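You operate a simulated robot arm through the tools that you are given. There is no shell and no other tool.

Carry out the task below with a simulated two-armed robot. There is one attempt and no reset: what you move stays moved.

## Task
Press the bearing that the job card names into the bracket.
Fine: start it in the bore, slide in, one stroke at MID until the green lamp, slide out again.

The check looks at the end state, three seconds after you hand in, the way a careful person would. Anything else that was tipped, shoved, dropped, spilled or broken makes it a failure.

## Robot
Two 7-joint arms with two-finger parallel grippers on one trunk that stands fixed in place. Base frame: the origin is at the foot of the trunk, x ahead of it, y to its left, z up. Readings come in m, rad, newtons and seconds.
The left shoulder is at [0.11, 0.17, 1.511], the right one opposite. With the tool pointing down near the work surface each hand reaches from about 0.42 to 0.74 m from the base axis, measured 20 degrees to its own side. Payload 1.57 kg a hand.
The tool frame of a hand sits at the grasp point between the pads (the TCP): z along the fingers, y along the line on which they close. The tips reach 0.03 m beyond it. The gripper opens to 0.08 m. The fingers are 0.017 m wide and 0.012 m thick; the gripper's body (0.04 by 0.082 m) begins 0.08 m behind the TCP.
Orientation is that of the tool frame in the base frame, as a unit quaternion [w, x, y, z]. With the fingers straight down and closing along the base's y, the tool's x points along the base's -x, its y along +y and its z along -z.

## Interface
- The arms move only by the tool drive_tool. It takes "left_plan", "right_plan" or both (then of equal length, played together; a hand with none holds still); each is a list of rows, each a list of 7 numbers: the turn, a rotation vector about the tool's x, y, z in rad, then the shift along the tool's x, y, z in m, then the closure, from 0 (fully open) to 1 (shut). In form: [[wx, wy, wz, tx, ty, tz, grip], ...]. A call has 1 to 20 rows; each row shifts and turns the commanded pose from where the row before left it, along the tool's axes as they then stand. Rows are played at 5 a second. More than 0.05 m and 0.15 rad between two rows, or a gripper value outside its range, and nothing of the call is played. Where a pose cannot be reached the arm comes as near as it can. A force on the tool above 50 N (or 10 N above the force at the start of the call, whichever is more), or a blocked arm, ends the call early, and 0.2 s more pass. Each finger travels about 0.072 m/s and halts on what it meets, pressing with about 32 N; the grip force reading is that of the motor and also rises with nothing between the fingers. The clock runs only during rows and for 0.2 s after the last one: add rows that do not move to give the fingers time. The reply holds the time, the measured pose of the TCP, the force on the tool along the base axes, the opening and the grip force, in the units named above and with some noise, with the torque about the TCP (base axes, N m) and any sound that the robot's microphone picked up.
- Cameras (640 x 400 px; columns grow to the right, rows downward): "scene" is now at [0.1434, 0.0527, 1.6982]; the picture's right is [0.62, -0.78, 0.00], its down [-0.62, -0.49, -0.61] and it looks along [0.48, 0.38, -0.79] (base axes); focal length 359 px, centre (320, 200). "left" rides on the left gripper at [0.072, 0.007, -0.122] in its tool frame; the picture's right is [-0.09, 1.00, 0.00], its down [-0.84, -0.08, -0.54] and it looks along [-0.54, -0.05, 0.84] (tool axes); focal length 238 px, centre (320, 200). "right" rides on the right gripper at [0.072, -0.007, -0.122] in its tool frame; the picture's right is [0.09, 1.00, 0.00], its down [-0.84, 0.08, -0.54] and it looks along [-0.54, 0.05, 0.84] (tool axes); focal length 238 px, centre (320, 200). There is no depth. A picture from a camera that has moved, and an enlarged one, comes with that camera's place and axes in the base frame and with its lens. The place of the scene camera against the robot may be out by one fixed shift of up to 0.018 m in any direction.
- capture(camera): a new picture of that camera. No time passes.
- slide_trunk(by): slides the trunk up (or, below 0, down) by that many m; the arms and the scene camera ride with it, the base frame stays. It gives what a move gives, with no picture.
- turn_head(pan, tilt): turns the head with the scene camera to pan (to the left, within 1.501 rad either way) and tilt (down, from -0.506 to 1.204), counted from straight ahead of the robot. It gives what a move gives.
- zoom(camera, box): a new picture of the part [left, top, right, bottom] of that camera's present view, enlarged. No time passes.
- hand_in(): hands the job in; it is judged then, once.

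Places have to be worked out from the pictures, the camera data and where the tool is seen. Open the grippers and draw the arms clear of the work before you hand the job in, unless the task says otherwise.

The tools are called after "Emit:" by a JSON object that holds its "fn" and its "kwargs". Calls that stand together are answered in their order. drive_tool: Moves the arms, as the interface text tells. Its arguments: {"type":"object","properties":{"left_plan":{"type":"array","items":{"type":"array","items":{"type":"number"}}},"right_plan":{"type":"array","items":{"type":"array","items":{"type":"number"}}}},"required":[]} The other tools are called the same way: slide_trunk (by) moves the trunk up or down; turn_head (pan, tilt) turns the head that bears the scene camera; capture (camera) takes a picture; zoom (camera, box) takes an enlarged picture of a part of a camera's view; hand_in () hands the job in.

At the start:

```text
time: 0.0
left_ee_pos: [0.4723, 0.5632, 1.1642]
left_ee_rot: [0.0, 0.0, 1.0, 0.0]
left_ft_force: [-0.1, 0.5, -1.2]
left_ft_torque: [0.01, -0.04, -0.04]
left_opening: 0.0798
left_grip_force: 0.2
right_ee_pos: [0.5887, 0.0709, 1.1671]
right_ee_rot: [0.0, 0.0, 1.0, 0.0]
right_ft_force: [0.0, -0.6, 1.1]
right_ft_torque: [0.02, 0.04, -0.01]
right_opening: 0.0801
right_grip_force: 0.1
trunk travel left (down, up): [-0.825, 0.065]
head pan, tilt (commanded): [0.668, 0.913]
```

scene: 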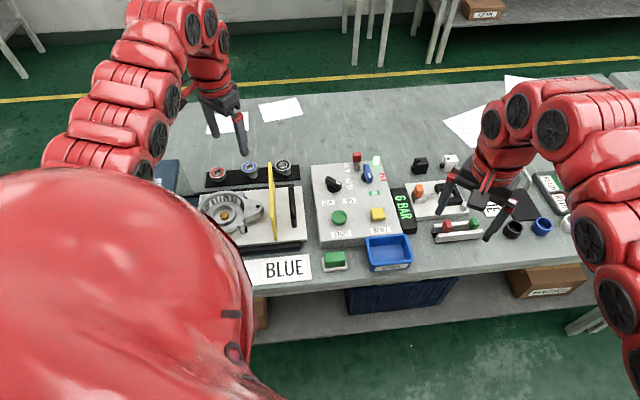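
right: 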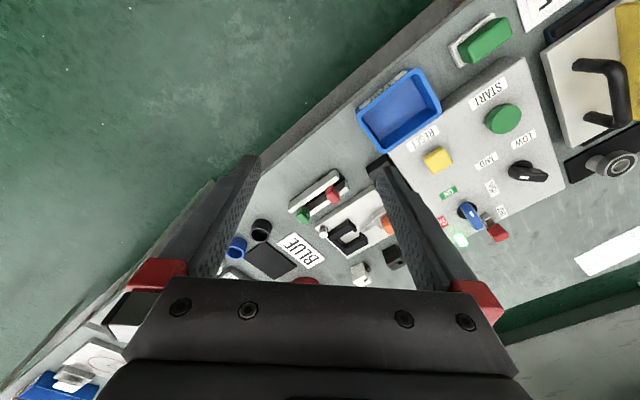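
left: 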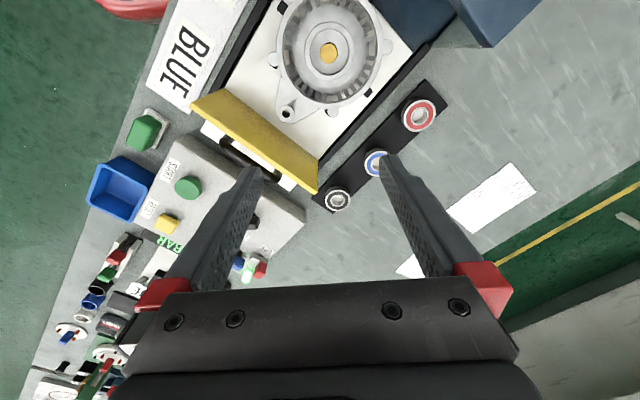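

I'll start by looking closely at the scene: the job card says BLUE, there are three bearings (red, blue, black/grey) in a rack, a bracket on a slide, and a control panel. I'll zoom in on these parts.

Emit:
{"fn": "zoom", "kwargs": {"camera": "scene", "box": [160, 140, 320, 290]}}

Emit:
{"fn": "zoom", "kwargs": {"camera": "scene", "box": [300, 140, 430, 280]}}

Emit:
{"fn": "zoom", "kwargs": {"camera": "left", "box": [80, 0, 480, 250]}}

Emit:
{"fn": "zoom", "kwargs": {"camera": "right", "box": [340, 0, 640, 250]}}

```text
2.67 times, centred on (240, 215) of scene
camera zoom: at [0.1434, 0.0527, 1.6982], right [0.62, -0.78, 0.0], down [-0.62, -0.49, -0.61], along [0.48, 0.38, -0.79], focal length 957 px, centre (533, 160)
```

zoom: 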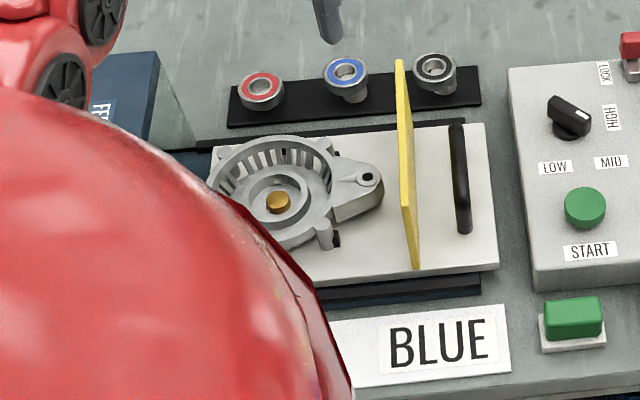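

```text
2.86 times, centred on (365, 210) of scene
camera zoom: at [0.1434, 0.0527, 1.6982], right [0.62, -0.78, 0.0], down [-0.62, -0.49, -0.61], along [0.48, 0.38, -0.79], focal length 1026 px, centre (191, 171)
```

zoom: 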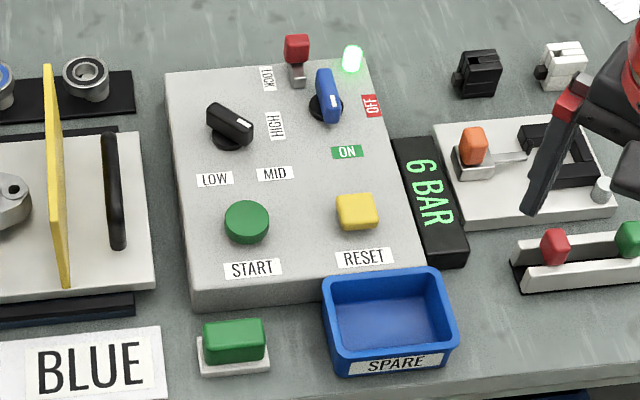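

```text
1.60 times, centred on (280, 125) of left
camera zoom: at [0.4007, 0.5717, 1.2868], right [0.09, 1.0, 0.0], down [0.84, -0.08, 0.54], along [0.54, -0.05, -0.84], focal length 381 px, centre (384, 320)
```

zoom: 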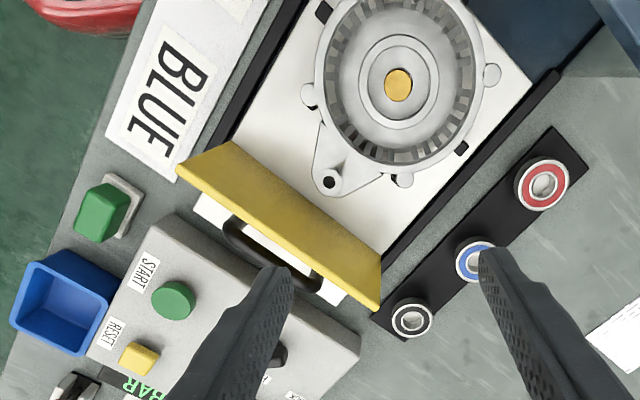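

```text
1.60 times, centred on (490, 125) of right
camera zoom: at [0.5162, 0.0644, 1.2874], right [-0.09, 1.0, 0.0], down [0.84, 0.08, 0.54], along [0.54, 0.05, -0.84], focal length 381 px, centre (48, 320)
```

zoom: 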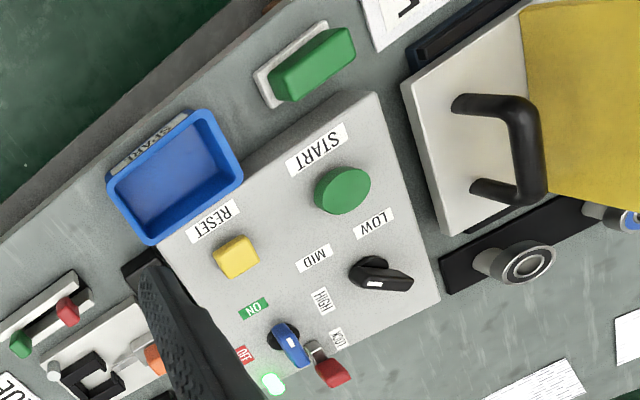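

The START button triangulates to roughly (0.58, 0.33, 0.95). I need to read the panel in detail (selector, valve, lock, lamp) and see the press that the left arm hides, so I'll zoom in further.

Emit:
{"fn": "zoom", "kwargs": {"camera": "scene", "box": [315, 145, 395, 195]}}

Emit:
{"fn": "zoom", "kwargs": {"camera": "scene", "box": [400, 140, 600, 265]}}

Emit:
{"fn": "zoom", "kwargs": {"camera": "right", "box": [200, 150, 420, 288]}}

Emit:
{"fn": "zoom", "kwargs": {"camera": "left", "box": [230, 0, 530, 188]}}

```text
8.00 times, centred on (355, 170) of scene
camera zoom: at [0.1434, 0.0527, 1.6982], right [0.62, -0.78, 0.0], down [-0.62, -0.49, -0.61], along [0.48, 0.38, -0.79], focal length 2872 px, centre (40, 440)
```

zoom: 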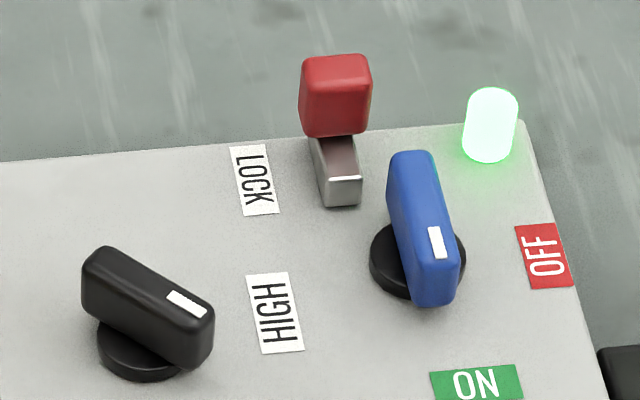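

```text
3.20 times, centred on (500, 202) of scene
camera zoom: at [0.1434, 0.0527, 1.6982], right [0.62, -0.78, 0.0], down [-0.62, -0.49, -0.61], along [0.48, 0.38, -0.79], focal length 1149 px, centre (-256, 192)
```

zoom: 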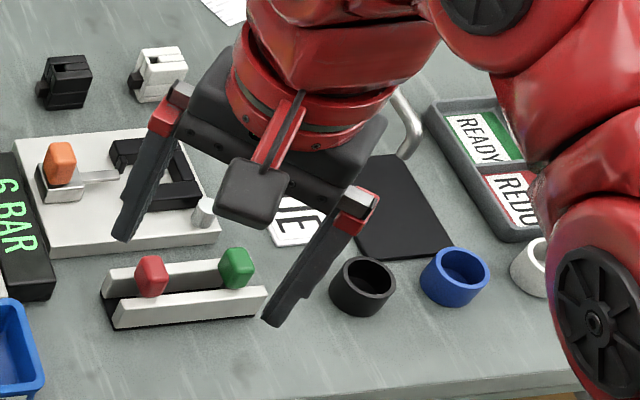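

```text
2.90 times, centred on (310, 219) of right
camera zoom: at [0.5162, 0.0644, 1.2874], right [-0.09, 1.0, 0.0], down [0.84, 0.08, 0.54], along [0.54, 0.05, -0.84], focal length 691 px, centre (349, 145)
```

zoom: 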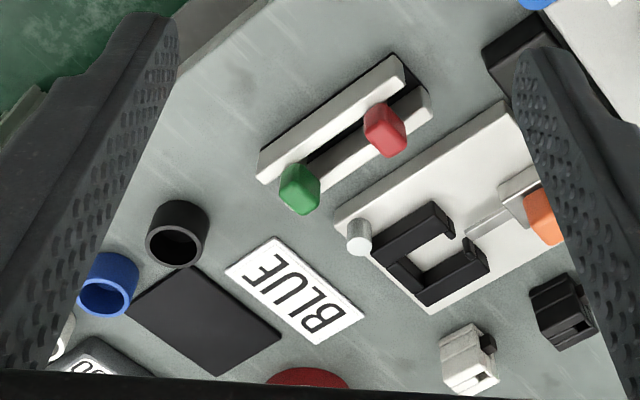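

```text
2.13 times, centred on (380, 94) of left
camera zoom: at [0.4007, 0.5717, 1.2868], right [0.09, 1.0, 0.0], down [0.84, -0.08, 0.54], along [0.54, -0.05, -0.84], focal length 507 px, centre (192, 426)
```

zoom: 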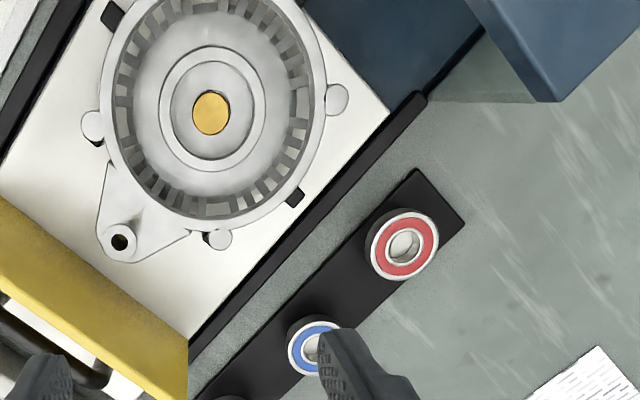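

The card says BLUE; the black selector seems to sit near MID and the valve near ON, with 6 BAR showing. The press itself is hidden, so I'll turn the head further left to look for it and its lamp.

Emit:
{"fn": "turn_head", "kwargs": {"pan": 1.1, "tilt": 0.7}}

Emit:
{"fn": "capture", "kwargs": {"camera": "scene"}}

```text
time: 0.9
left_ee_pos: [0.4724, 0.5628, 1.1641]
left_ee_rot: [-0.001, 0.0, 1.0, 0.0]
left_ft_force: [-0.4, 0.0, -0.3]
left_ft_torque: [0.02, -0.02, -0.02]
left_opening: 0.0801
left_grip_force: 0.2
right_ee_pos: [0.5879, 0.069, 1.1659]
right_ee_rot: [0.0, 0.0, 1.0, 0.001]
right_ft_force: [-0.2, 0.6, 0.0]
right_ft_torque: [-0.02, 0.02, 0.0]
right_opening: 0.0801
right_grip_force: 0.1
trunk travel left (down, up): [-0.825, 0.065]
head pan, tilt (commanded): [1.1, 0.7]
```

```text
taken
camera scene: at [0.1233, 0.0819, 1.7152], right [0.89, -0.45, 0.0], down [-0.29, -0.57, -0.76], along [0.35, 0.68, -0.64], focal length 359 px, centre (320, 200)
```

scene: 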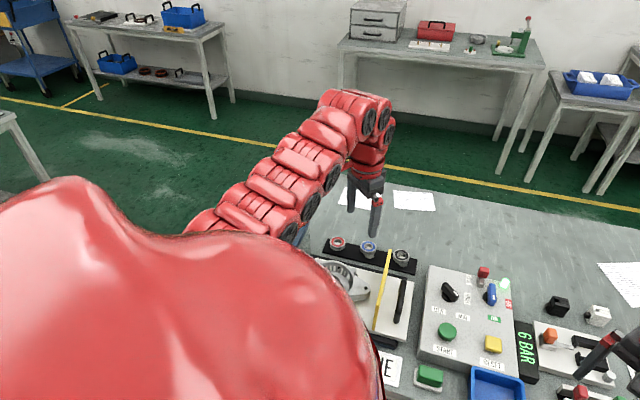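

The left arm blocks this view, so I'll use the left wrist camera: yaw the left tool toward the press (positive about base z) in place at the safe height of 1.16 m.

Emit:
{"fn": "drive_tool", "kwargs": {"left_plan": [[0, 0, -0.14, 0, 0, 0, 0], [0, 0, -0.14, 0, 0, 0, 0], [0, 0, -0.14, 0, 0, 0, 0], [0, 0, -0.14, 0, 0, 0, 0], [0, 0, -0.14, 0, 0, 0, 0], [0, 0, -0.14, 0, 0, 0, 0], [0, 0, 0, 0, 0, 0, 0]]}}

Emit:
{"fn": "capture", "kwargs": {"camera": "left"}}

Emit:
{"fn": "capture", "kwargs": {"camera": "scene"}}

```text
time: 2.5
left_ee_pos: [0.4713, 0.5634, 1.1633]
left_ee_rot: [0.0, -0.409, 0.913, -0.001]
left_ft_force: [-0.8, -0.3, 0.3]
left_ft_torque: [-0.01, -0.01, -0.02]
left_opening: 0.08
left_grip_force: 0.0
right_ee_pos: [0.5885, 0.0704, 1.1665]
right_ee_rot: [-0.001, 0.0, 1.0, 0.0]
right_ft_force: [0.1, 1.0, -1.2]
right_ft_torque: [0.01, -0.03, 0.01]
right_opening: 0.08
right_grip_force: 0.1
trunk travel left (down, up): [-0.825, 0.065]
head pan, tilt (commanded): [1.1, 0.7]
```

```text
taken
camera left: at [0.4193, 0.5163, 1.2862], right [-0.68, 0.73, 0.0], down [0.62, 0.57, 0.54], along [0.4, 0.37, -0.84], focal length 238 px, centre (320, 200)
```

left: 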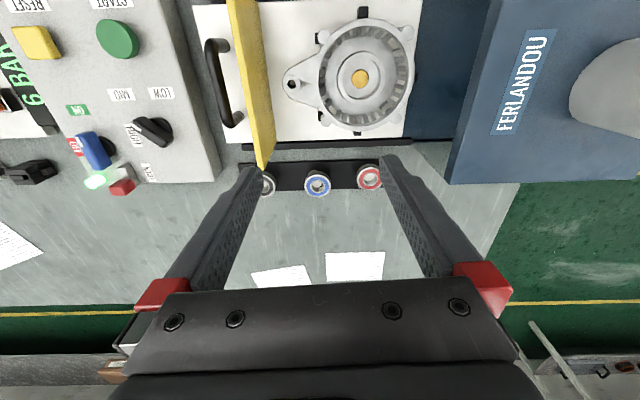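

```text
taken
camera scene: at [0.1233, 0.082, 1.7152], right [0.89, -0.45, 0.0], down [-0.29, -0.57, -0.76], along [0.35, 0.68, -0.64], focal length 359 px, centre (320, 200)
```

scene: 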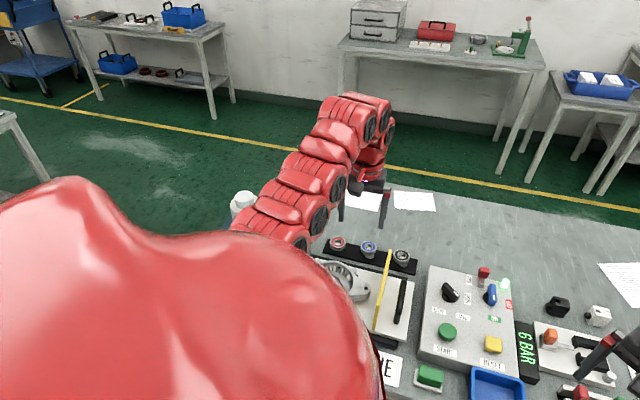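

Now the press body (FERLANDOU) is visible to the left of the bracket. I'll yaw further to see the press opening and its lamps.

Emit:
{"fn": "drive_tool", "kwargs": {"left_plan": [[0, 0, -0.14, 0, 0, 0, 0], [0, 0, -0.14, 0, 0, 0, 0], [0, 0, -0.14, 0, 0, 0, 0], [0, 0, -0.14, 0, 0, 0, 0], [0, 0, -0.14, 0, 0, 0, 0], [0, 0, -0.14, 0, 0, 0, 0], [0, 0, 0, 0, 0, 0, 0]]}}

Emit:
{"fn": "capture", "kwargs": {"camera": "left"}}

Emit:
{"fn": "capture", "kwargs": {"camera": "scene"}}

```text
time: 4.1
left_ee_pos: [0.4723, 0.5635, 1.1633]
left_ee_rot: [0.0, 0.745, -0.667, 0.0]
left_ft_force: [0.2, 0.1, 0.0]
left_ft_torque: [-0.03, -0.02, -0.02]
left_opening: 0.0802
left_grip_force: 0.0
right_ee_pos: [0.5895, 0.0705, 1.1664]
right_ee_rot: [0.001, 0.0, 1.0, 0.0]
right_ft_force: [0.8, -0.1, 0.8]
right_ft_torque: [0.02, 0.0, -0.01]
right_opening: 0.0797
right_grip_force: 0.1
trunk travel left (down, up): [-0.825, 0.065]
head pan, tilt (commanded): [1.1, 0.7]
```

```text
taken
camera left: at [0.4745, 0.4927, 1.2865], right [-1.0, -0.02, 0.0], down [-0.02, 0.84, 0.54], along [-0.01, 0.54, -0.84], focal length 238 px, centre (320, 200)
```

left: 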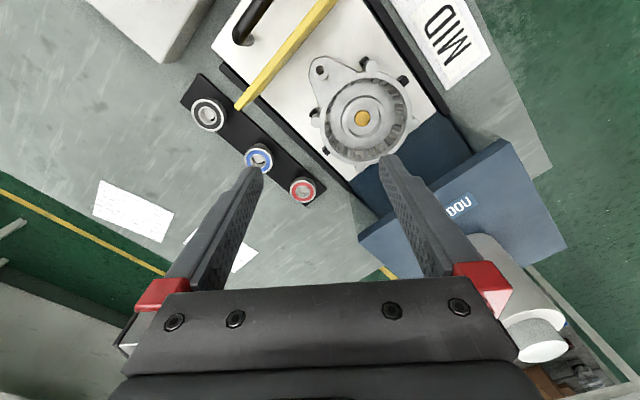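

```text
taken
camera scene: at [0.1233, 0.082, 1.7152], right [0.89, -0.45, 0.0], down [-0.29, -0.57, -0.76], along [0.35, 0.68, -0.64], focal length 359 px, centre (320, 200)
```

scene: 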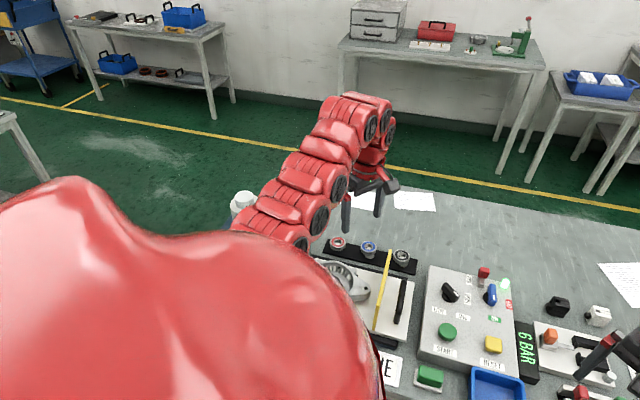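

A second card beside BLUE reads MID. I'll now align the left tool with the table (table-left direction is about 135° in base) and move over the control panel to inspect the selector, valve, red latch and lamp.

Emit:
{"fn": "drive_tool", "kwargs": {"left_plan": [[0, 0, 0.149, 0, 0, 0, 0], [0, 0, 0.149, 0, 0, 0, 0], [0, 0, 0.149, 0, 0, 0, 0], [0, 0, 0.149, 0, 0, 0, 0], [0, 0, 0.149, 0, 0, 0, 0], [0, 0, 0.149, 0, 0, 0, 0], [0, 0, 0, 0, -0.04, 0, 0], [0, 0, 0, 0, -0.04, 0, 0], [0, 0, 0, 0, -0.04, 0, 0], [0, 0, 0, 0, -0.04, 0, 0], [0, 0, 0, 0, 0, 0, 0]]}}

Emit:
{"fn": "capture", "kwargs": {"camera": "left"}}

Emit:
{"fn": "zoom", "kwargs": {"camera": "left", "box": [160, 0, 480, 200]}}

```text
time: 6.5
left_ee_pos: [0.5833, 0.4508, 1.1656]
left_ee_rot: [0.0, -0.383, 0.924, 0.0]
left_ft_force: [0.6, 0.2, -1.0]
left_ft_torque: [0.0, -0.01, 0.0]
left_opening: 0.08
left_grip_force: 0.1
right_ee_pos: [0.589, 0.0707, 1.1671]
right_ee_rot: [0.0, 0.0, 1.0, 0.0]
right_ft_force: [0.2, -0.8, 0.3]
right_ft_torque: [-0.05, -0.02, -0.02]
right_opening: 0.0799
right_grip_force: 0.1
trunk travel left (down, up): [-0.825, 0.065]
head pan, tilt (commanded): [1.1, 0.7]
```

```text
taken
camera left: at [0.5276, 0.4071, 1.2884], right [-0.64, 0.77, 0.0], down [0.65, 0.54, 0.54], along [0.42, 0.35, -0.84], focal length 238 px, centre (320, 200)
```

left: 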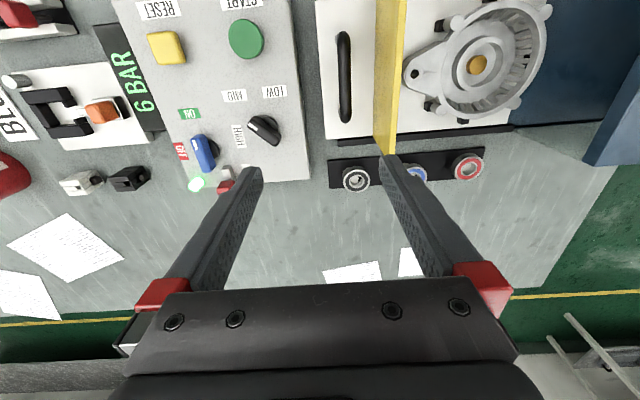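

```text
2.00 times, centred on (320, 100) of left
camera zoom: at [0.5276, 0.4071, 1.2884], right [-0.64, 0.77, 0.0], down [0.65, 0.54, 0.54], along [0.42, 0.35, -0.84], focal length 477 px, centre (320, 400)
```

zoom: 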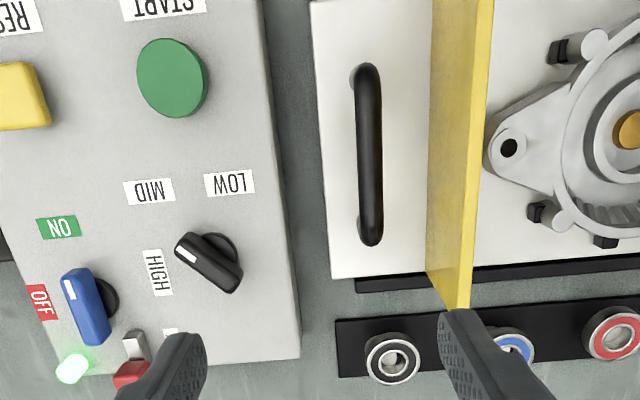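

The tool at 45° yaw is aligned with the table to within half a degree; the panel top works out at z≈0.930. I'll zoom in on the selector and red latch from here.

Emit:
{"fn": "zoom", "kwargs": {"camera": "left", "box": [165, 75, 315, 195]}}

Emit:
{"fn": "zoom", "kwargs": {"camera": "left", "box": [320, 0, 560, 200]}}

Emit:
{"fn": "zoom", "kwargs": {"camera": "left", "box": [0, 0, 200, 200]}}

```text
3.33 times, centred on (240, 135) of left
camera zoom: at [0.5276, 0.4071, 1.2884], right [-0.64, 0.77, 0.0], down [0.65, 0.54, 0.54], along [0.42, 0.35, -0.84], focal length 794 px, centre (587, 417)
```

zoom: 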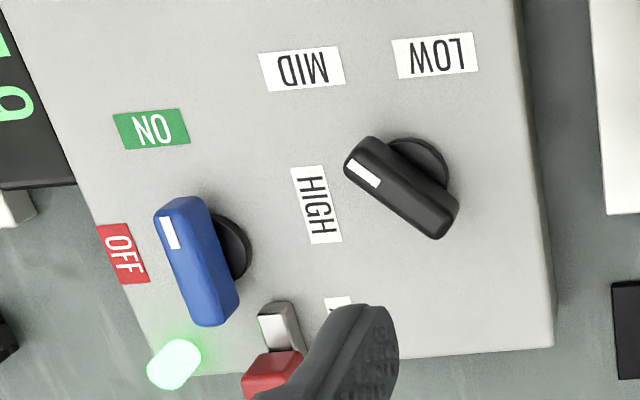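

```text
2.00 times, centred on (440, 100) of left
camera zoom: at [0.5276, 0.4071, 1.2884], right [-0.64, 0.77, 0.0], down [0.65, 0.54, 0.54], along [0.42, 0.35, -0.84], focal length 477 px, centre (80, 400)
```

zoom: 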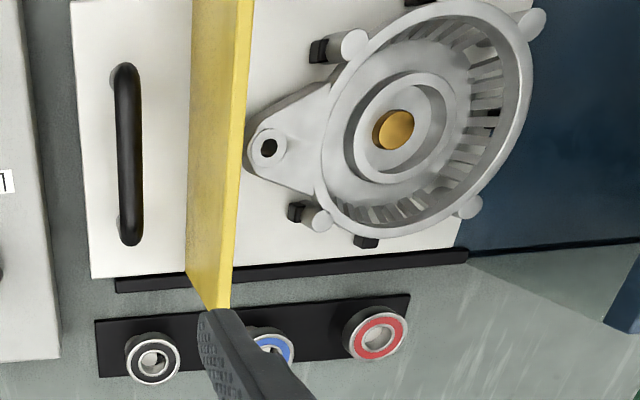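

```text
2.00 times, centred on (100, 100) of left
camera zoom: at [0.5276, 0.4071, 1.2884], right [-0.64, 0.77, 0.0], down [0.65, 0.54, 0.54], along [0.42, 0.35, -0.84], focal length 477 px, centre (760, 400)
```

zoom: 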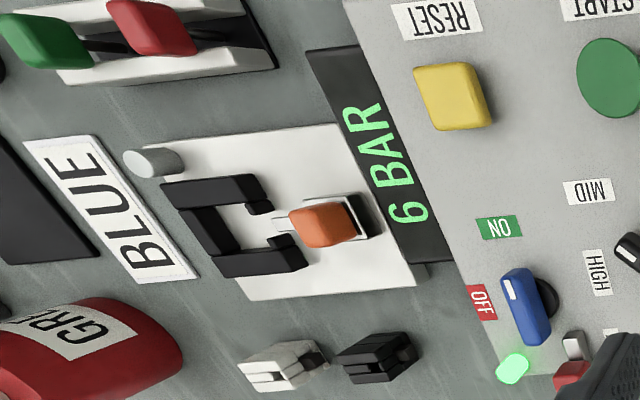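

The selector already points at MID and the valve at ON with 6 BAR. I'll turn the head back to get a clear view of the panel, the green block in front of it, and the second card.

Emit:
{"fn": "turn_head", "kwargs": {"pan": 0.6, "tilt": 0.95}}

Emit:
{"fn": "capture", "kwargs": {"camera": "scene"}}

Emit:
{"fn": "zoom", "kwargs": {"camera": "scene", "box": [290, 150, 450, 270]}}

Emit:
{"fn": "zoom", "kwargs": {"camera": "scene", "box": [200, 130, 340, 290]}}

```text
time: 7.4
left_ee_pos: [0.584, 0.4507, 1.165]
left_ee_rot: [0.0, -0.383, 0.924, -0.001]
left_ft_force: [0.5, -0.2, 0.7]
left_ft_torque: [0.01, 0.02, -0.01]
left_opening: 0.0804
left_grip_force: 0.1
right_ee_pos: [0.5883, 0.0713, 1.1666]
right_ee_rot: [0.001, 0.0, 1.0, 0.0]
right_ft_force: [0.4, 0.6, 1.0]
right_ft_torque: [0.02, -0.01, -0.03]
right_opening: 0.0799
right_grip_force: 0.1
trunk travel left (down, up): [-0.825, 0.065]
head pan, tilt (commanded): [0.6, 0.949]
```

```text
taken
camera scene: at [0.145, 0.0472, 1.6954], right [0.57, -0.82, 0.0], down [-0.67, -0.46, -0.58], along [0.48, 0.33, -0.81], focal length 359 px, centre (320, 200)
```

scene: 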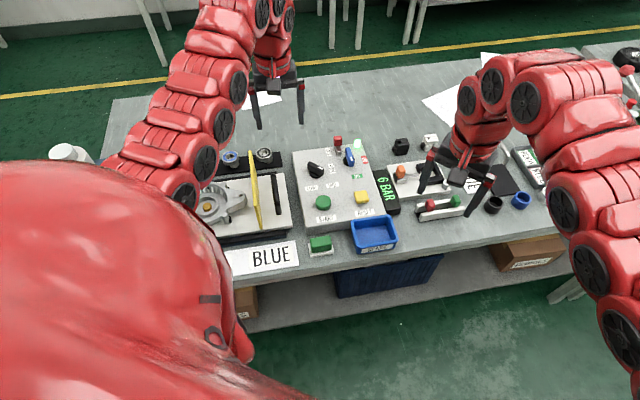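

```text
3.33 times, centred on (370, 210) of scene
camera zoom: at [0.145, 0.0472, 1.6954], right [0.57, -0.82, 0.0], down [-0.67, -0.46, -0.58], along [0.48, 0.33, -0.81], focal length 1196 px, centre (153, 167)
```

zoom: 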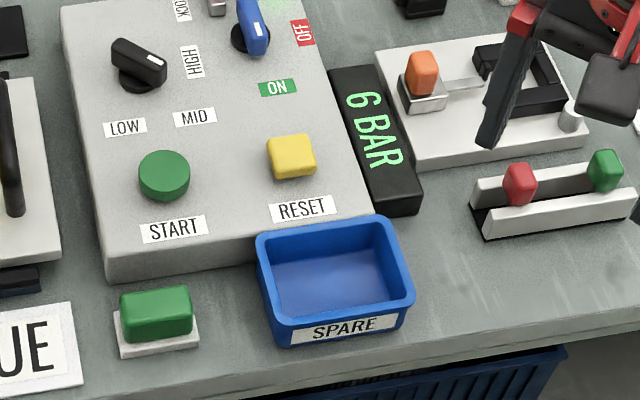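

```text
2.50 times, centred on (270, 210) of scene
camera zoom: at [0.145, 0.0472, 1.6954], right [0.57, -0.82, 0.0], down [-0.67, -0.46, -0.58], along [0.48, 0.33, -0.81], focal length 897 px, centre (445, 175)
```

zoom: 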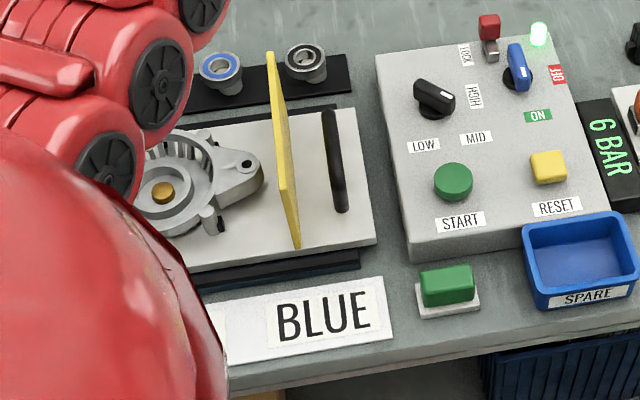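

The lamp, selector (MID) and valve (ON) look ready, so only bearing, slide and stroke remain. The blue bearing sits near (0.568, 0.644), too far out at this shoulder height, so I'll raise both hands 0.12 m and then lower the trunk by the same amount to gain reach.

Emit:
{"fn": "drive_tool", "kwargs": {"left_plan": [[0, 0, 0, 0, 0, -0.03, 0], [0, 0, 0, 0, 0, -0.03, 0], [0, 0, 0, 0, 0, -0.03, 0], [0, 0, 0, 0, 0, -0.03, 0], [0, 0, 0, 0, 0, 0, 0]], "right_plan": [[0, 0, 0, 0, 0, -0.03, 0], [0, 0, 0, 0, 0, -0.03, 0], [0, 0, 0, 0, 0, -0.03, 0], [0, 0, 0, 0, 0, -0.03, 0], [0, 0, 0, 0, 0, 0, 0]]}}

Emit:
{"fn": "slide_trunk", "kwargs": {"by": -0.12}}

Emit:
{"fn": "capture", "kwargs": {"camera": "scene"}}

```text
time: 8.6
left_ee_pos: [0.5943, 0.4557, 1.268]
left_ee_rot: [0.001, -0.382, 0.924, 0.001]
left_ft_force: [0.2, 0.7, -0.8]
left_ft_torque: [-0.01, -0.02, 0.01]
left_opening: 0.0803
left_grip_force: 0.0
left hand out of reach, approached as far as the arm can: row 4
right_ee_pos: [0.6006, 0.077, 1.2602]
right_ee_rot: [0.0, 0.0, 1.0, 0.001]
right_ft_force: [-1.1, -0.7, 0.4]
right_ft_torque: [0.02, 0.01, 0.01]
right_opening: 0.0804
right_grip_force: 0.1
right hand out of reach, approached as far as the arm can: row 4
trunk travel left (down, up): [-0.825, 0.065]
head pan, tilt (commanded): [0.6, 0.949]
```

```text
time: 10.1
left_ee_pos: [0.5949, 0.4544, 1.1478]
left_ee_rot: [0.001, -0.382, 0.924, -0.001]
left_ft_force: [0.0, -0.4, -0.1]
left_ft_torque: [-0.03, 0.01, 0.03]
left_opening: 0.08
left_grip_force: 0.0
right_ee_pos: [0.5997, 0.0769, 1.1415]
right_ee_rot: [0.0, 0.0, 1.0, 0.001]
right_ft_force: [0.3, -0.9, 1.0]
right_ft_torque: [-0.03, -0.02, -0.02]
right_opening: 0.08
right_grip_force: 0.0
trunk travel left (down, up): [-0.705, 0.185]
head pan, tilt (commanded): [0.6, 0.949]
```

```text
taken
camera scene: at [0.1446, 0.0474, 1.5755], right [0.57, -0.82, 0.0], down [-0.67, -0.46, -0.58], along [0.48, 0.33, -0.81], focal length 359 px, centre (320, 200)
```

scene: 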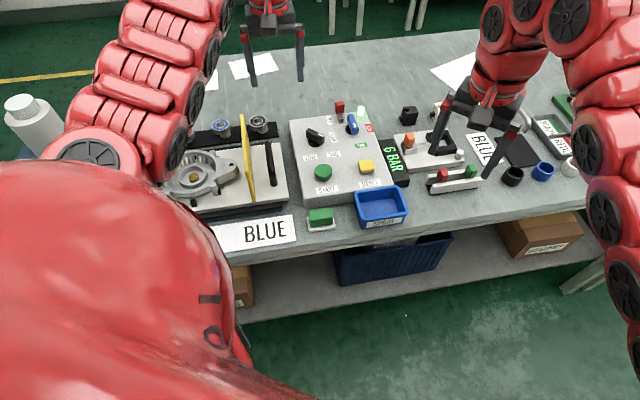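

The hands ended at z≈1.145 with the shoulder now at 1.39. The guard top is only about z 0.965, so I can travel at z≈1.10; I'll move the left hand over the blue bearing and look.

Emit:
{"fn": "drive_tool", "kwargs": {"left_plan": [[0, 0, 0, -0.019, 0.0255, 0.01, 0], [0, 0, 0, -0.019, 0.0255, 0.01, 0], [0, 0, 0, -0.019, 0.0255, 0.01, 0], [0, 0, 0, -0.019, 0.0255, 0.01, 0], [0, 0, 0, -0.019, 0.0255, 0.01, 0], [0, 0, 0, -0.019, 0.0255, 0, 0], [0, 0, 0, 0, 0, 0, 0]]}}

Emit:
{"fn": "capture", "kwargs": {"camera": "left"}}

Emit:
{"fn": "zoom", "kwargs": {"camera": "left", "box": [220, 50, 460, 200]}}

Emit:
{"fn": "capture", "kwargs": {"camera": "scene"}}

```text
time: 11.7
left_ee_pos: [0.5471, 0.597, 1.0956]
left_ee_rot: [0.0, -0.383, 0.924, -0.001]
left_ft_force: [0.3, -0.8, -0.3]
left_ft_torque: [-0.03, 0.03, -0.02]
left_opening: 0.0801
left_grip_force: 0.0
left hand out of reach, approached as far as the arm can: row 4, 5, 6
right_ee_pos: [0.5997, 0.0773, 1.1422]
right_ee_rot: [0.001, 0.0, 1.0, 0.001]
right_ft_force: [0.4, 0.7, 0.5]
right_ft_torque: [0.03, 0.01, 0.03]
right_opening: 0.0798
right_grip_force: 0.0
trunk travel left (down, up): [-0.705, 0.185]
head pan, tilt (commanded): [0.6, 0.949]
```

```text
taken
camera left: at [0.4907, 0.5534, 1.2177], right [-0.64, 0.77, 0.0], down [0.65, 0.54, 0.54], along [0.42, 0.35, -0.84], focal length 238 px, centre (320, 200)
```

left: 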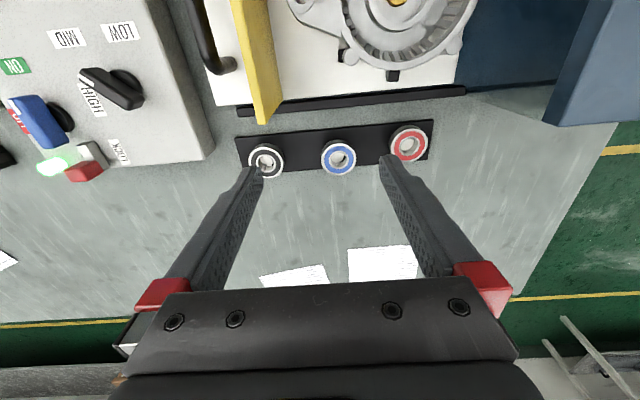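

```text
2.67 times, centred on (340, 125) of left
camera zoom: at [0.4907, 0.5534, 1.2177], right [-0.64, 0.77, 0.0], down [0.65, 0.54, 0.54], along [0.42, 0.35, -0.84], focal length 636 px, centre (267, 400)
```

zoom: 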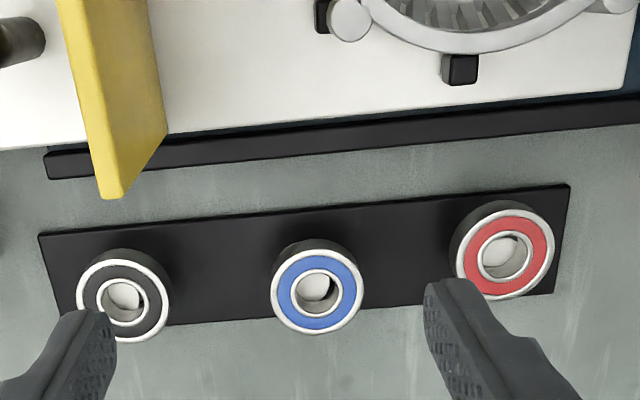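

```text
taken
camera scene: at [0.1449, 0.0472, 1.5754], right [0.56, -0.83, 0.0], down [-0.67, -0.46, -0.58], along [0.48, 0.33, -0.81], focal length 359 px, centre (320, 200)
```

scene: 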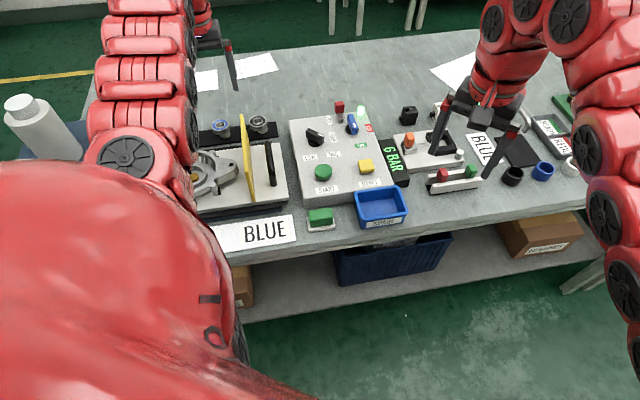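

The hand stops at (0.547, 0.597): vertical tool reach ends about 5 cm short of the blue bearing, which I place near (0.570, 0.653) with its top at z≈0.92. Tilting the fingers outward by 0.2 rad about the closing axis keeps the grip square on the bearing, so I'll tilt and then move over it.

Emit:
{"fn": "drive_tool", "kwargs": {"left_plan": [[0, -0.1, 0, 0, 0, 0, 0], [0, -0.1, 0, 0, 0, 0, 0], [0, 0, 0, -0.0184, 0.0077, 0.0037, 0], [0, 0, 0, -0.0184, 0.0077, 0.0037, 0], [0, 0, 0, -0.0184, 0.0077, 0.0037, 0], [0, 0, 0, 0, 0, 0, 0]]}}

Emit:
{"fn": "capture", "kwargs": {"camera": "left"}}

Emit:
{"fn": "zoom", "kwargs": {"camera": "left", "box": [220, 50, 460, 200]}}

```text
time: 13.1
left_ee_pos: [0.5715, 0.6449, 1.094]
left_ee_rot: [0.093, -0.381, 0.919, 0.038]
left_ft_force: [-0.6, 0.1, 0.7]
left_ft_torque: [0.0, -0.02, -0.02]
left_opening: 0.0799
left_grip_force: 0.1
left hand out of reach, approached as far as the arm can: row 5
right_ee_pos: [0.6003, 0.0769, 1.1405]
right_ee_rot: [0.0, 0.0, 1.0, -0.001]
right_ft_force: [-0.9, 0.1, -0.1]
right_ft_torque: [-0.01, 0.0, -0.01]
right_opening: 0.0799
right_grip_force: 0.1
trunk travel left (down, up): [-0.705, 0.185]
head pan, tilt (commanded): [0.6, 0.949]
```

```text
taken
camera left: at [0.4993, 0.5837, 1.1996], right [-0.64, 0.77, 0.02], down [0.56, 0.45, 0.7], along [0.53, 0.46, -0.72], focal length 238 px, centre (320, 200)
```

left: 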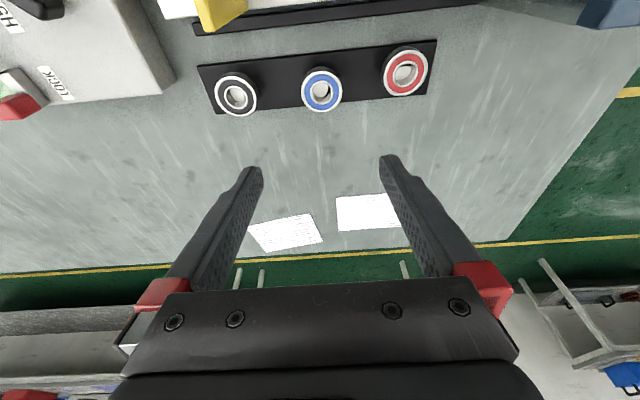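

```text
2.67 times, centred on (340, 125) of left
camera zoom: at [0.4993, 0.5837, 1.1996], right [-0.64, 0.77, 0.02], down [0.56, 0.45, 0.7], along [0.53, 0.46, -0.72], focal length 636 px, centre (267, 400)
```

zoom: 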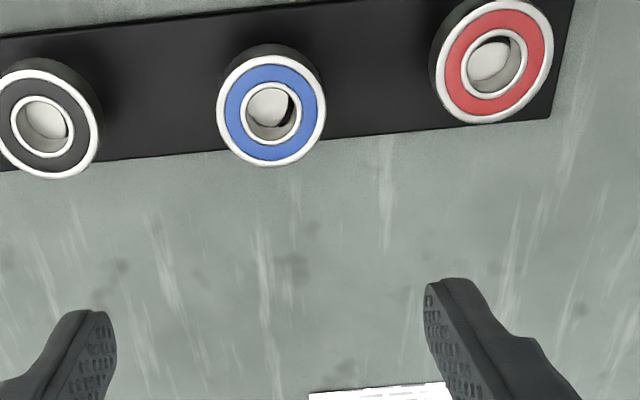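

The tilted tool reaches (0.572, 0.645); the bearing centre computes to table-left 0.058 / away 0.865, i.e. about 6 mm off in each direction. I'll correct that while descending to TCP z≈0.98, tips still above the bearing, then re-check.

Emit:
{"fn": "drive_tool", "kwargs": {"left_plan": [[0, 0, 0, 0.0044, 0.0015, 0.0282, 0], [0, 0, 0, 0.0044, 0.0015, 0.0282, 0], [0, 0, 0, 0.0044, 0.0015, 0.0282, 0], [0, 0, 0, 0.0044, 0.0015, 0.0282, 0], [0, 0, 0, 0, 0, 0, 0]]}}

Emit:
{"fn": "capture", "kwargs": {"camera": "left"}}

Emit:
{"fn": "zoom", "kwargs": {"camera": "left", "box": [220, 50, 460, 200]}}

Emit:
{"fn": "zoom", "kwargs": {"camera": "scene", "box": [170, 80, 310, 170]}}

```text
time: 14.3
left_ee_pos: [0.5698, 0.6527, 0.9802]
left_ee_rot: [0.094, -0.381, 0.919, 0.037]
left_ft_force: [-0.4, -0.3, 0.1]
left_ft_torque: [0.0, -0.03, 0.0]
left_opening: 0.0797
left_grip_force: 0.0
right_ee_pos: [0.5995, 0.0771, 1.1399]
right_ee_rot: [-0.001, 0.0, 1.0, 0.001]
right_ft_force: [0.3, 0.4, 1.0]
right_ft_torque: [-0.04, -0.03, 0.02]
right_opening: 0.08
right_grip_force: 0.0
trunk travel left (down, up): [-0.705, 0.185]
head pan, tilt (commanded): [0.6, 0.949]
```

```text
taken
camera left: at [0.4982, 0.5913, 1.0868], right [-0.64, 0.77, 0.02], down [0.56, 0.45, 0.7], along [0.53, 0.46, -0.71], focal length 238 px, centre (320, 200)
```

left: 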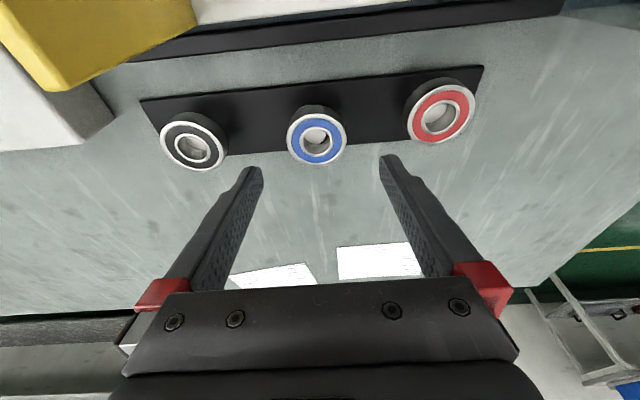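

```text
2.67 times, centred on (340, 125) of left
camera zoom: at [0.4982, 0.5913, 1.0868], right [-0.64, 0.77, 0.02], down [0.56, 0.45, 0.7], along [0.53, 0.46, -0.71], focal length 636 px, centre (267, 400)
```

zoom: 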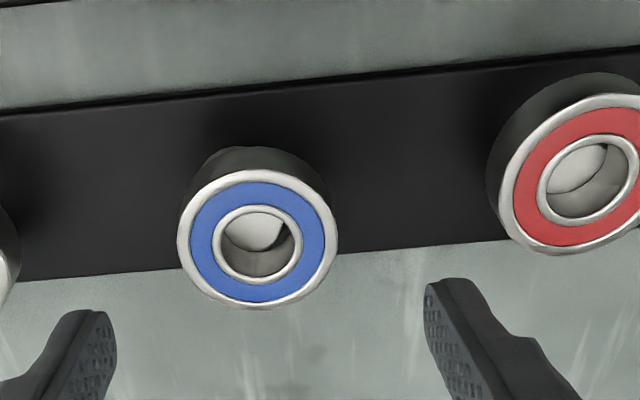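

```text
4.44 times, centred on (240, 125) of scene
camera zoom: at [0.1441, 0.0472, 1.5755], right [0.57, -0.82, 0.0], down [-0.67, -0.46, -0.58], along [0.48, 0.33, -0.81], focal length 1595 px, centre (676, 533)
```

zoom: 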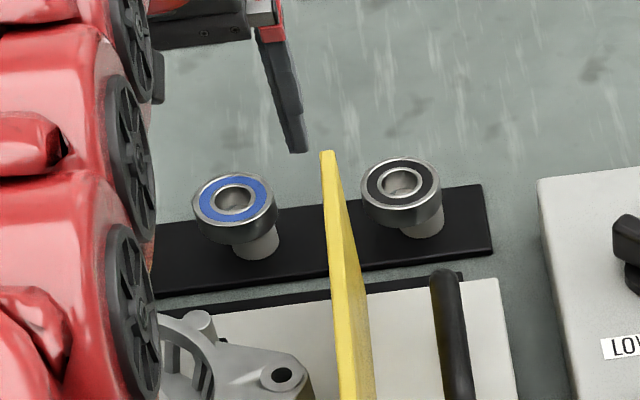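

The TCP is within 1 mm of the bearing axis (bearing top at z≈0.922, OD≈46.6 mm). I'll descend 38 mm straight down so the tips overlap the upper part of the bearing, still open.

Emit:
{"fn": "drive_tool", "kwargs": {"left_plan": [[0, 0, 0, 0.0024, -0.0003, 0.0124, 0], [0, 0, 0, 0.0024, -0.0003, 0.0124, 0], [0, 0, 0, 0.0024, -0.0003, 0.0124, 0], [0, 0, 0, 0, 0, 0, 0]]}}

Emit:
{"fn": "capture", "kwargs": {"camera": "left"}}

Emit:
{"fn": "zoom", "kwargs": {"camera": "left", "box": [220, 80, 420, 205]}}

Emit:
{"fn": "zoom", "kwargs": {"camera": "scene", "box": [170, 80, 310, 170]}}

```text
time: 15.3
left_ee_pos: [0.5718, 0.6493, 0.9432]
left_ee_rot: [0.093, -0.381, 0.919, 0.038]
left_ft_force: [0.4, 0.3, 0.8]
left_ft_torque: [0.02, 0.01, 0.01]
left_opening: 0.0802
left_grip_force: 0.0
right_ee_pos: [0.6011, 0.0769, 1.1403]
right_ee_rot: [0.001, 0.0, 1.0, 0.001]
right_ft_force: [-0.2, -0.7, -0.7]
right_ft_torque: [0.02, 0.0, -0.01]
right_opening: 0.0802
right_grip_force: 0.1
trunk travel left (down, up): [-0.705, 0.185]
head pan, tilt (commanded): [0.6, 0.949]
```

```text
taken
camera left: at [0.4993, 0.5893, 1.0492], right [-0.64, 0.77, 0.02], down [0.56, 0.45, 0.7], along [0.53, 0.46, -0.72], focal length 238 px, centre (320, 200)
```

left: 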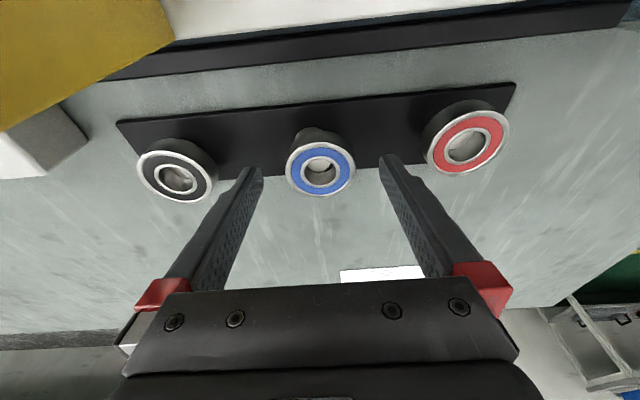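

```text
3.20 times, centred on (320, 142) of left
camera zoom: at [0.4993, 0.5893, 1.0492], right [-0.64, 0.77, 0.02], down [0.56, 0.45, 0.7], along [0.53, 0.46, -0.72], focal length 763 px, centre (320, 384)
```

zoom: 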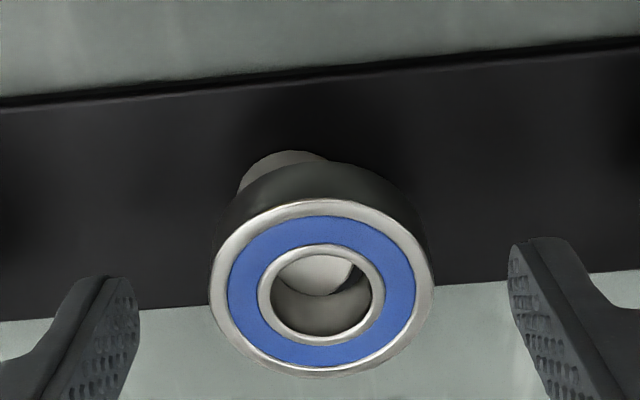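

```text
4.44 times, centred on (240, 125) of scene
camera zoom: at [0.1444, 0.0474, 1.5755], right [0.57, -0.82, 0.0], down [-0.67, -0.46, -0.58], along [0.48, 0.33, -0.81], focal length 1595 px, centre (676, 533)
```

zoom: 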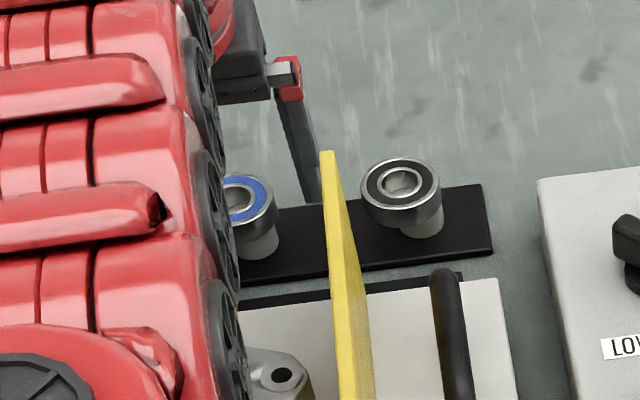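

The bearing is centred between the fingers to ~1 mm with about 8–9 mm of overlap, but the contact line sits ~4 mm toward the robot on the pads. I'll shift 4.5 mm toward the robot, then close and hold.

Emit:
{"fn": "drive_tool", "kwargs": {"left_plan": [[0, 0, 0, 0.0044, 0.001, -0.0009, 0], [0, 0, 0, 0, 0, 0, 0], [0, 0, 0, 0, 0, 0, 0.3], [0, 0, 0, 0, 0, 0, 1], [0, 0, 0, 0, 0, 0, 1], [0, 0, 0, 0, 0, 0, 1], [0, 0, 0, 0, 0, 0, 1]]}}

Emit:
{"fn": "capture", "kwargs": {"camera": "left"}}

Emit:
{"fn": "zoom", "kwargs": {"camera": "left", "box": [220, 80, 420, 205]}}

```text
time: 16.9
left_ee_pos: [0.5692, 0.6473, 0.9441]
left_ee_rot: [0.093, -0.381, 0.919, 0.037]
left_ft_force: [-1.1, -0.2, 0.2]
left_ft_torque: [0.01, -0.02, 0.01]
left_opening: 0.0458
left_grip_force: 31.5
right_ee_pos: [0.6004, 0.0777, 1.1412]
right_ee_rot: [0.0, 0.0, 1.0, 0.0]
right_ft_force: [-0.7, 0.3, 0.2]
right_ft_torque: [-0.01, 0.01, 0.02]
right_opening: 0.0799
right_grip_force: 0.1
trunk travel left (down, up): [-0.705, 0.185]
head pan, tilt (commanded): [0.6, 0.949]
```

```text
taken
camera left: at [0.4965, 0.5874, 1.0491], right [-0.64, 0.77, 0.02], down [0.56, 0.45, 0.7], along [0.53, 0.46, -0.72], focal length 238 px, centre (320, 200)
```

left: 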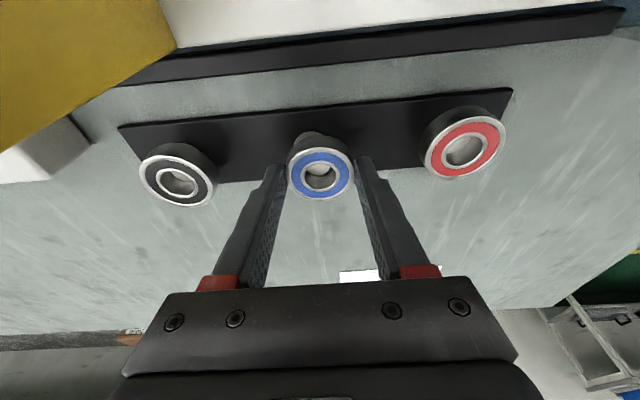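

```text
3.20 times, centred on (320, 142) of left
camera zoom: at [0.4965, 0.5874, 1.0491], right [-0.64, 0.77, 0.02], down [0.56, 0.45, 0.7], along [0.53, 0.46, -0.72], focal length 763 px, centre (320, 384)
```

zoom: 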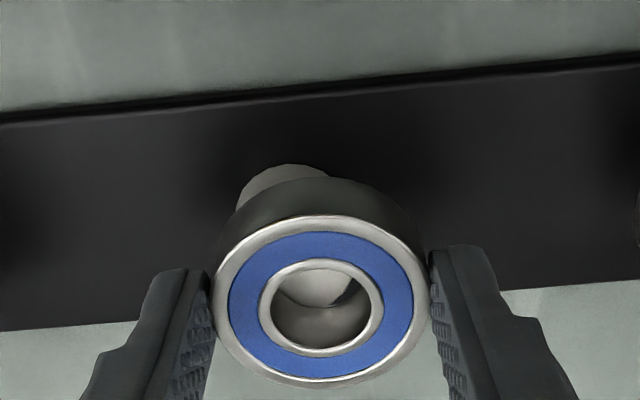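

The bearing is gripped (opening 45.8 mm, 31.5 N). I'll lift it straight up about 0.1 m and check that it hangs level in the fingers.

Emit:
{"fn": "drive_tool", "kwargs": {"left_plan": [[0, 0, 0, -0.0016, 0, -0.0078, 1], [0, 0, 0, -0.002, 0, -0.0098, 1], [0, 0, 0, -0.0036, 0, -0.0176, 1], [0, 0, 0, -0.0044, 0, -0.0216, 1], [0, 0, 0, -0.0044, 0, -0.0216, 1], [0, 0, 0, -0.0044, 0, -0.0216, 1], [0, 0, 0, 0, 0, 0, 1]]}}

Emit:
{"fn": "capture", "kwargs": {"camera": "left"}}

Emit:
{"fn": "zoom", "kwargs": {"camera": "left", "box": [220, 80, 420, 205]}}

Emit:
{"fn": "capture", "kwargs": {"camera": "scene"}}

```text
time: 18.5
left_ee_pos: [0.5686, 0.6507, 1.0446]
left_ee_rot: [0.092, -0.381, 0.919, 0.038]
left_ft_force: [0.9, 0.1, -0.2]
left_ft_torque: [0.0, 0.02, 0.03]
left_opening: 0.0454
left_grip_force: 31.8
right_ee_pos: [0.6002, 0.0769, 1.1413]
right_ee_rot: [0.0, 0.0, 1.0, 0.0]
right_ft_force: [0.1, -0.4, -0.7]
right_ft_torque: [0.02, -0.03, 0.0]
right_opening: 0.0802
right_grip_force: 0.1
trunk travel left (down, up): [-0.705, 0.185]
head pan, tilt (commanded): [0.6, 0.949]
```

```text
taken
camera left: at [0.497, 0.5897, 1.1509], right [-0.64, 0.77, 0.02], down [0.56, 0.45, 0.7], along [0.53, 0.46, -0.72], focal length 238 px, centre (320, 200)
```

left: 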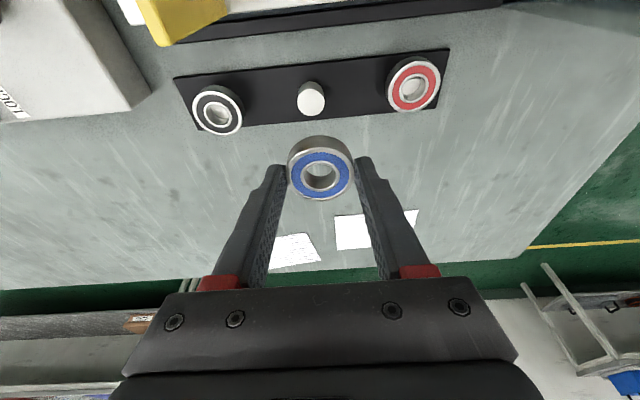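

```text
3.20 times, centred on (320, 142) of left
camera zoom: at [0.497, 0.5897, 1.1509], right [-0.64, 0.77, 0.02], down [0.56, 0.45, 0.7], along [0.53, 0.46, -0.72], focal length 763 px, centre (320, 384)
```

zoom: 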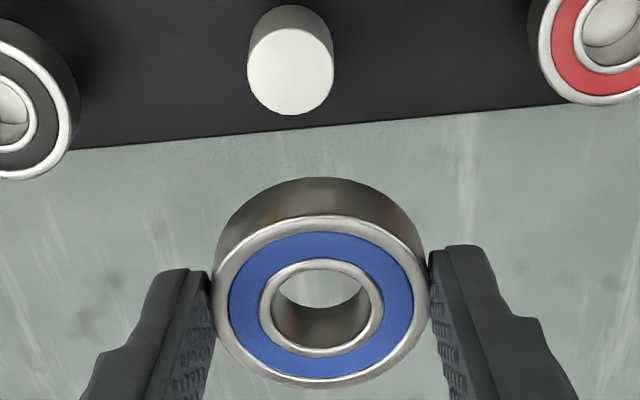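

```text
taken
camera scene: at [0.145, 0.0477, 1.5754], right [0.57, -0.82, 0.0], down [-0.67, -0.46, -0.58], along [0.48, 0.33, -0.81], focal length 359 px, centre (320, 200)
```

scene: 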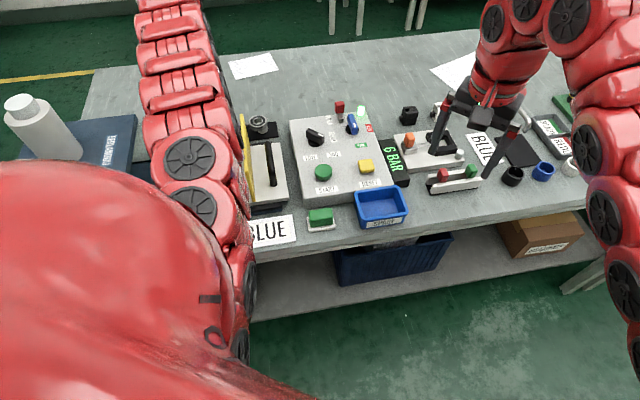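

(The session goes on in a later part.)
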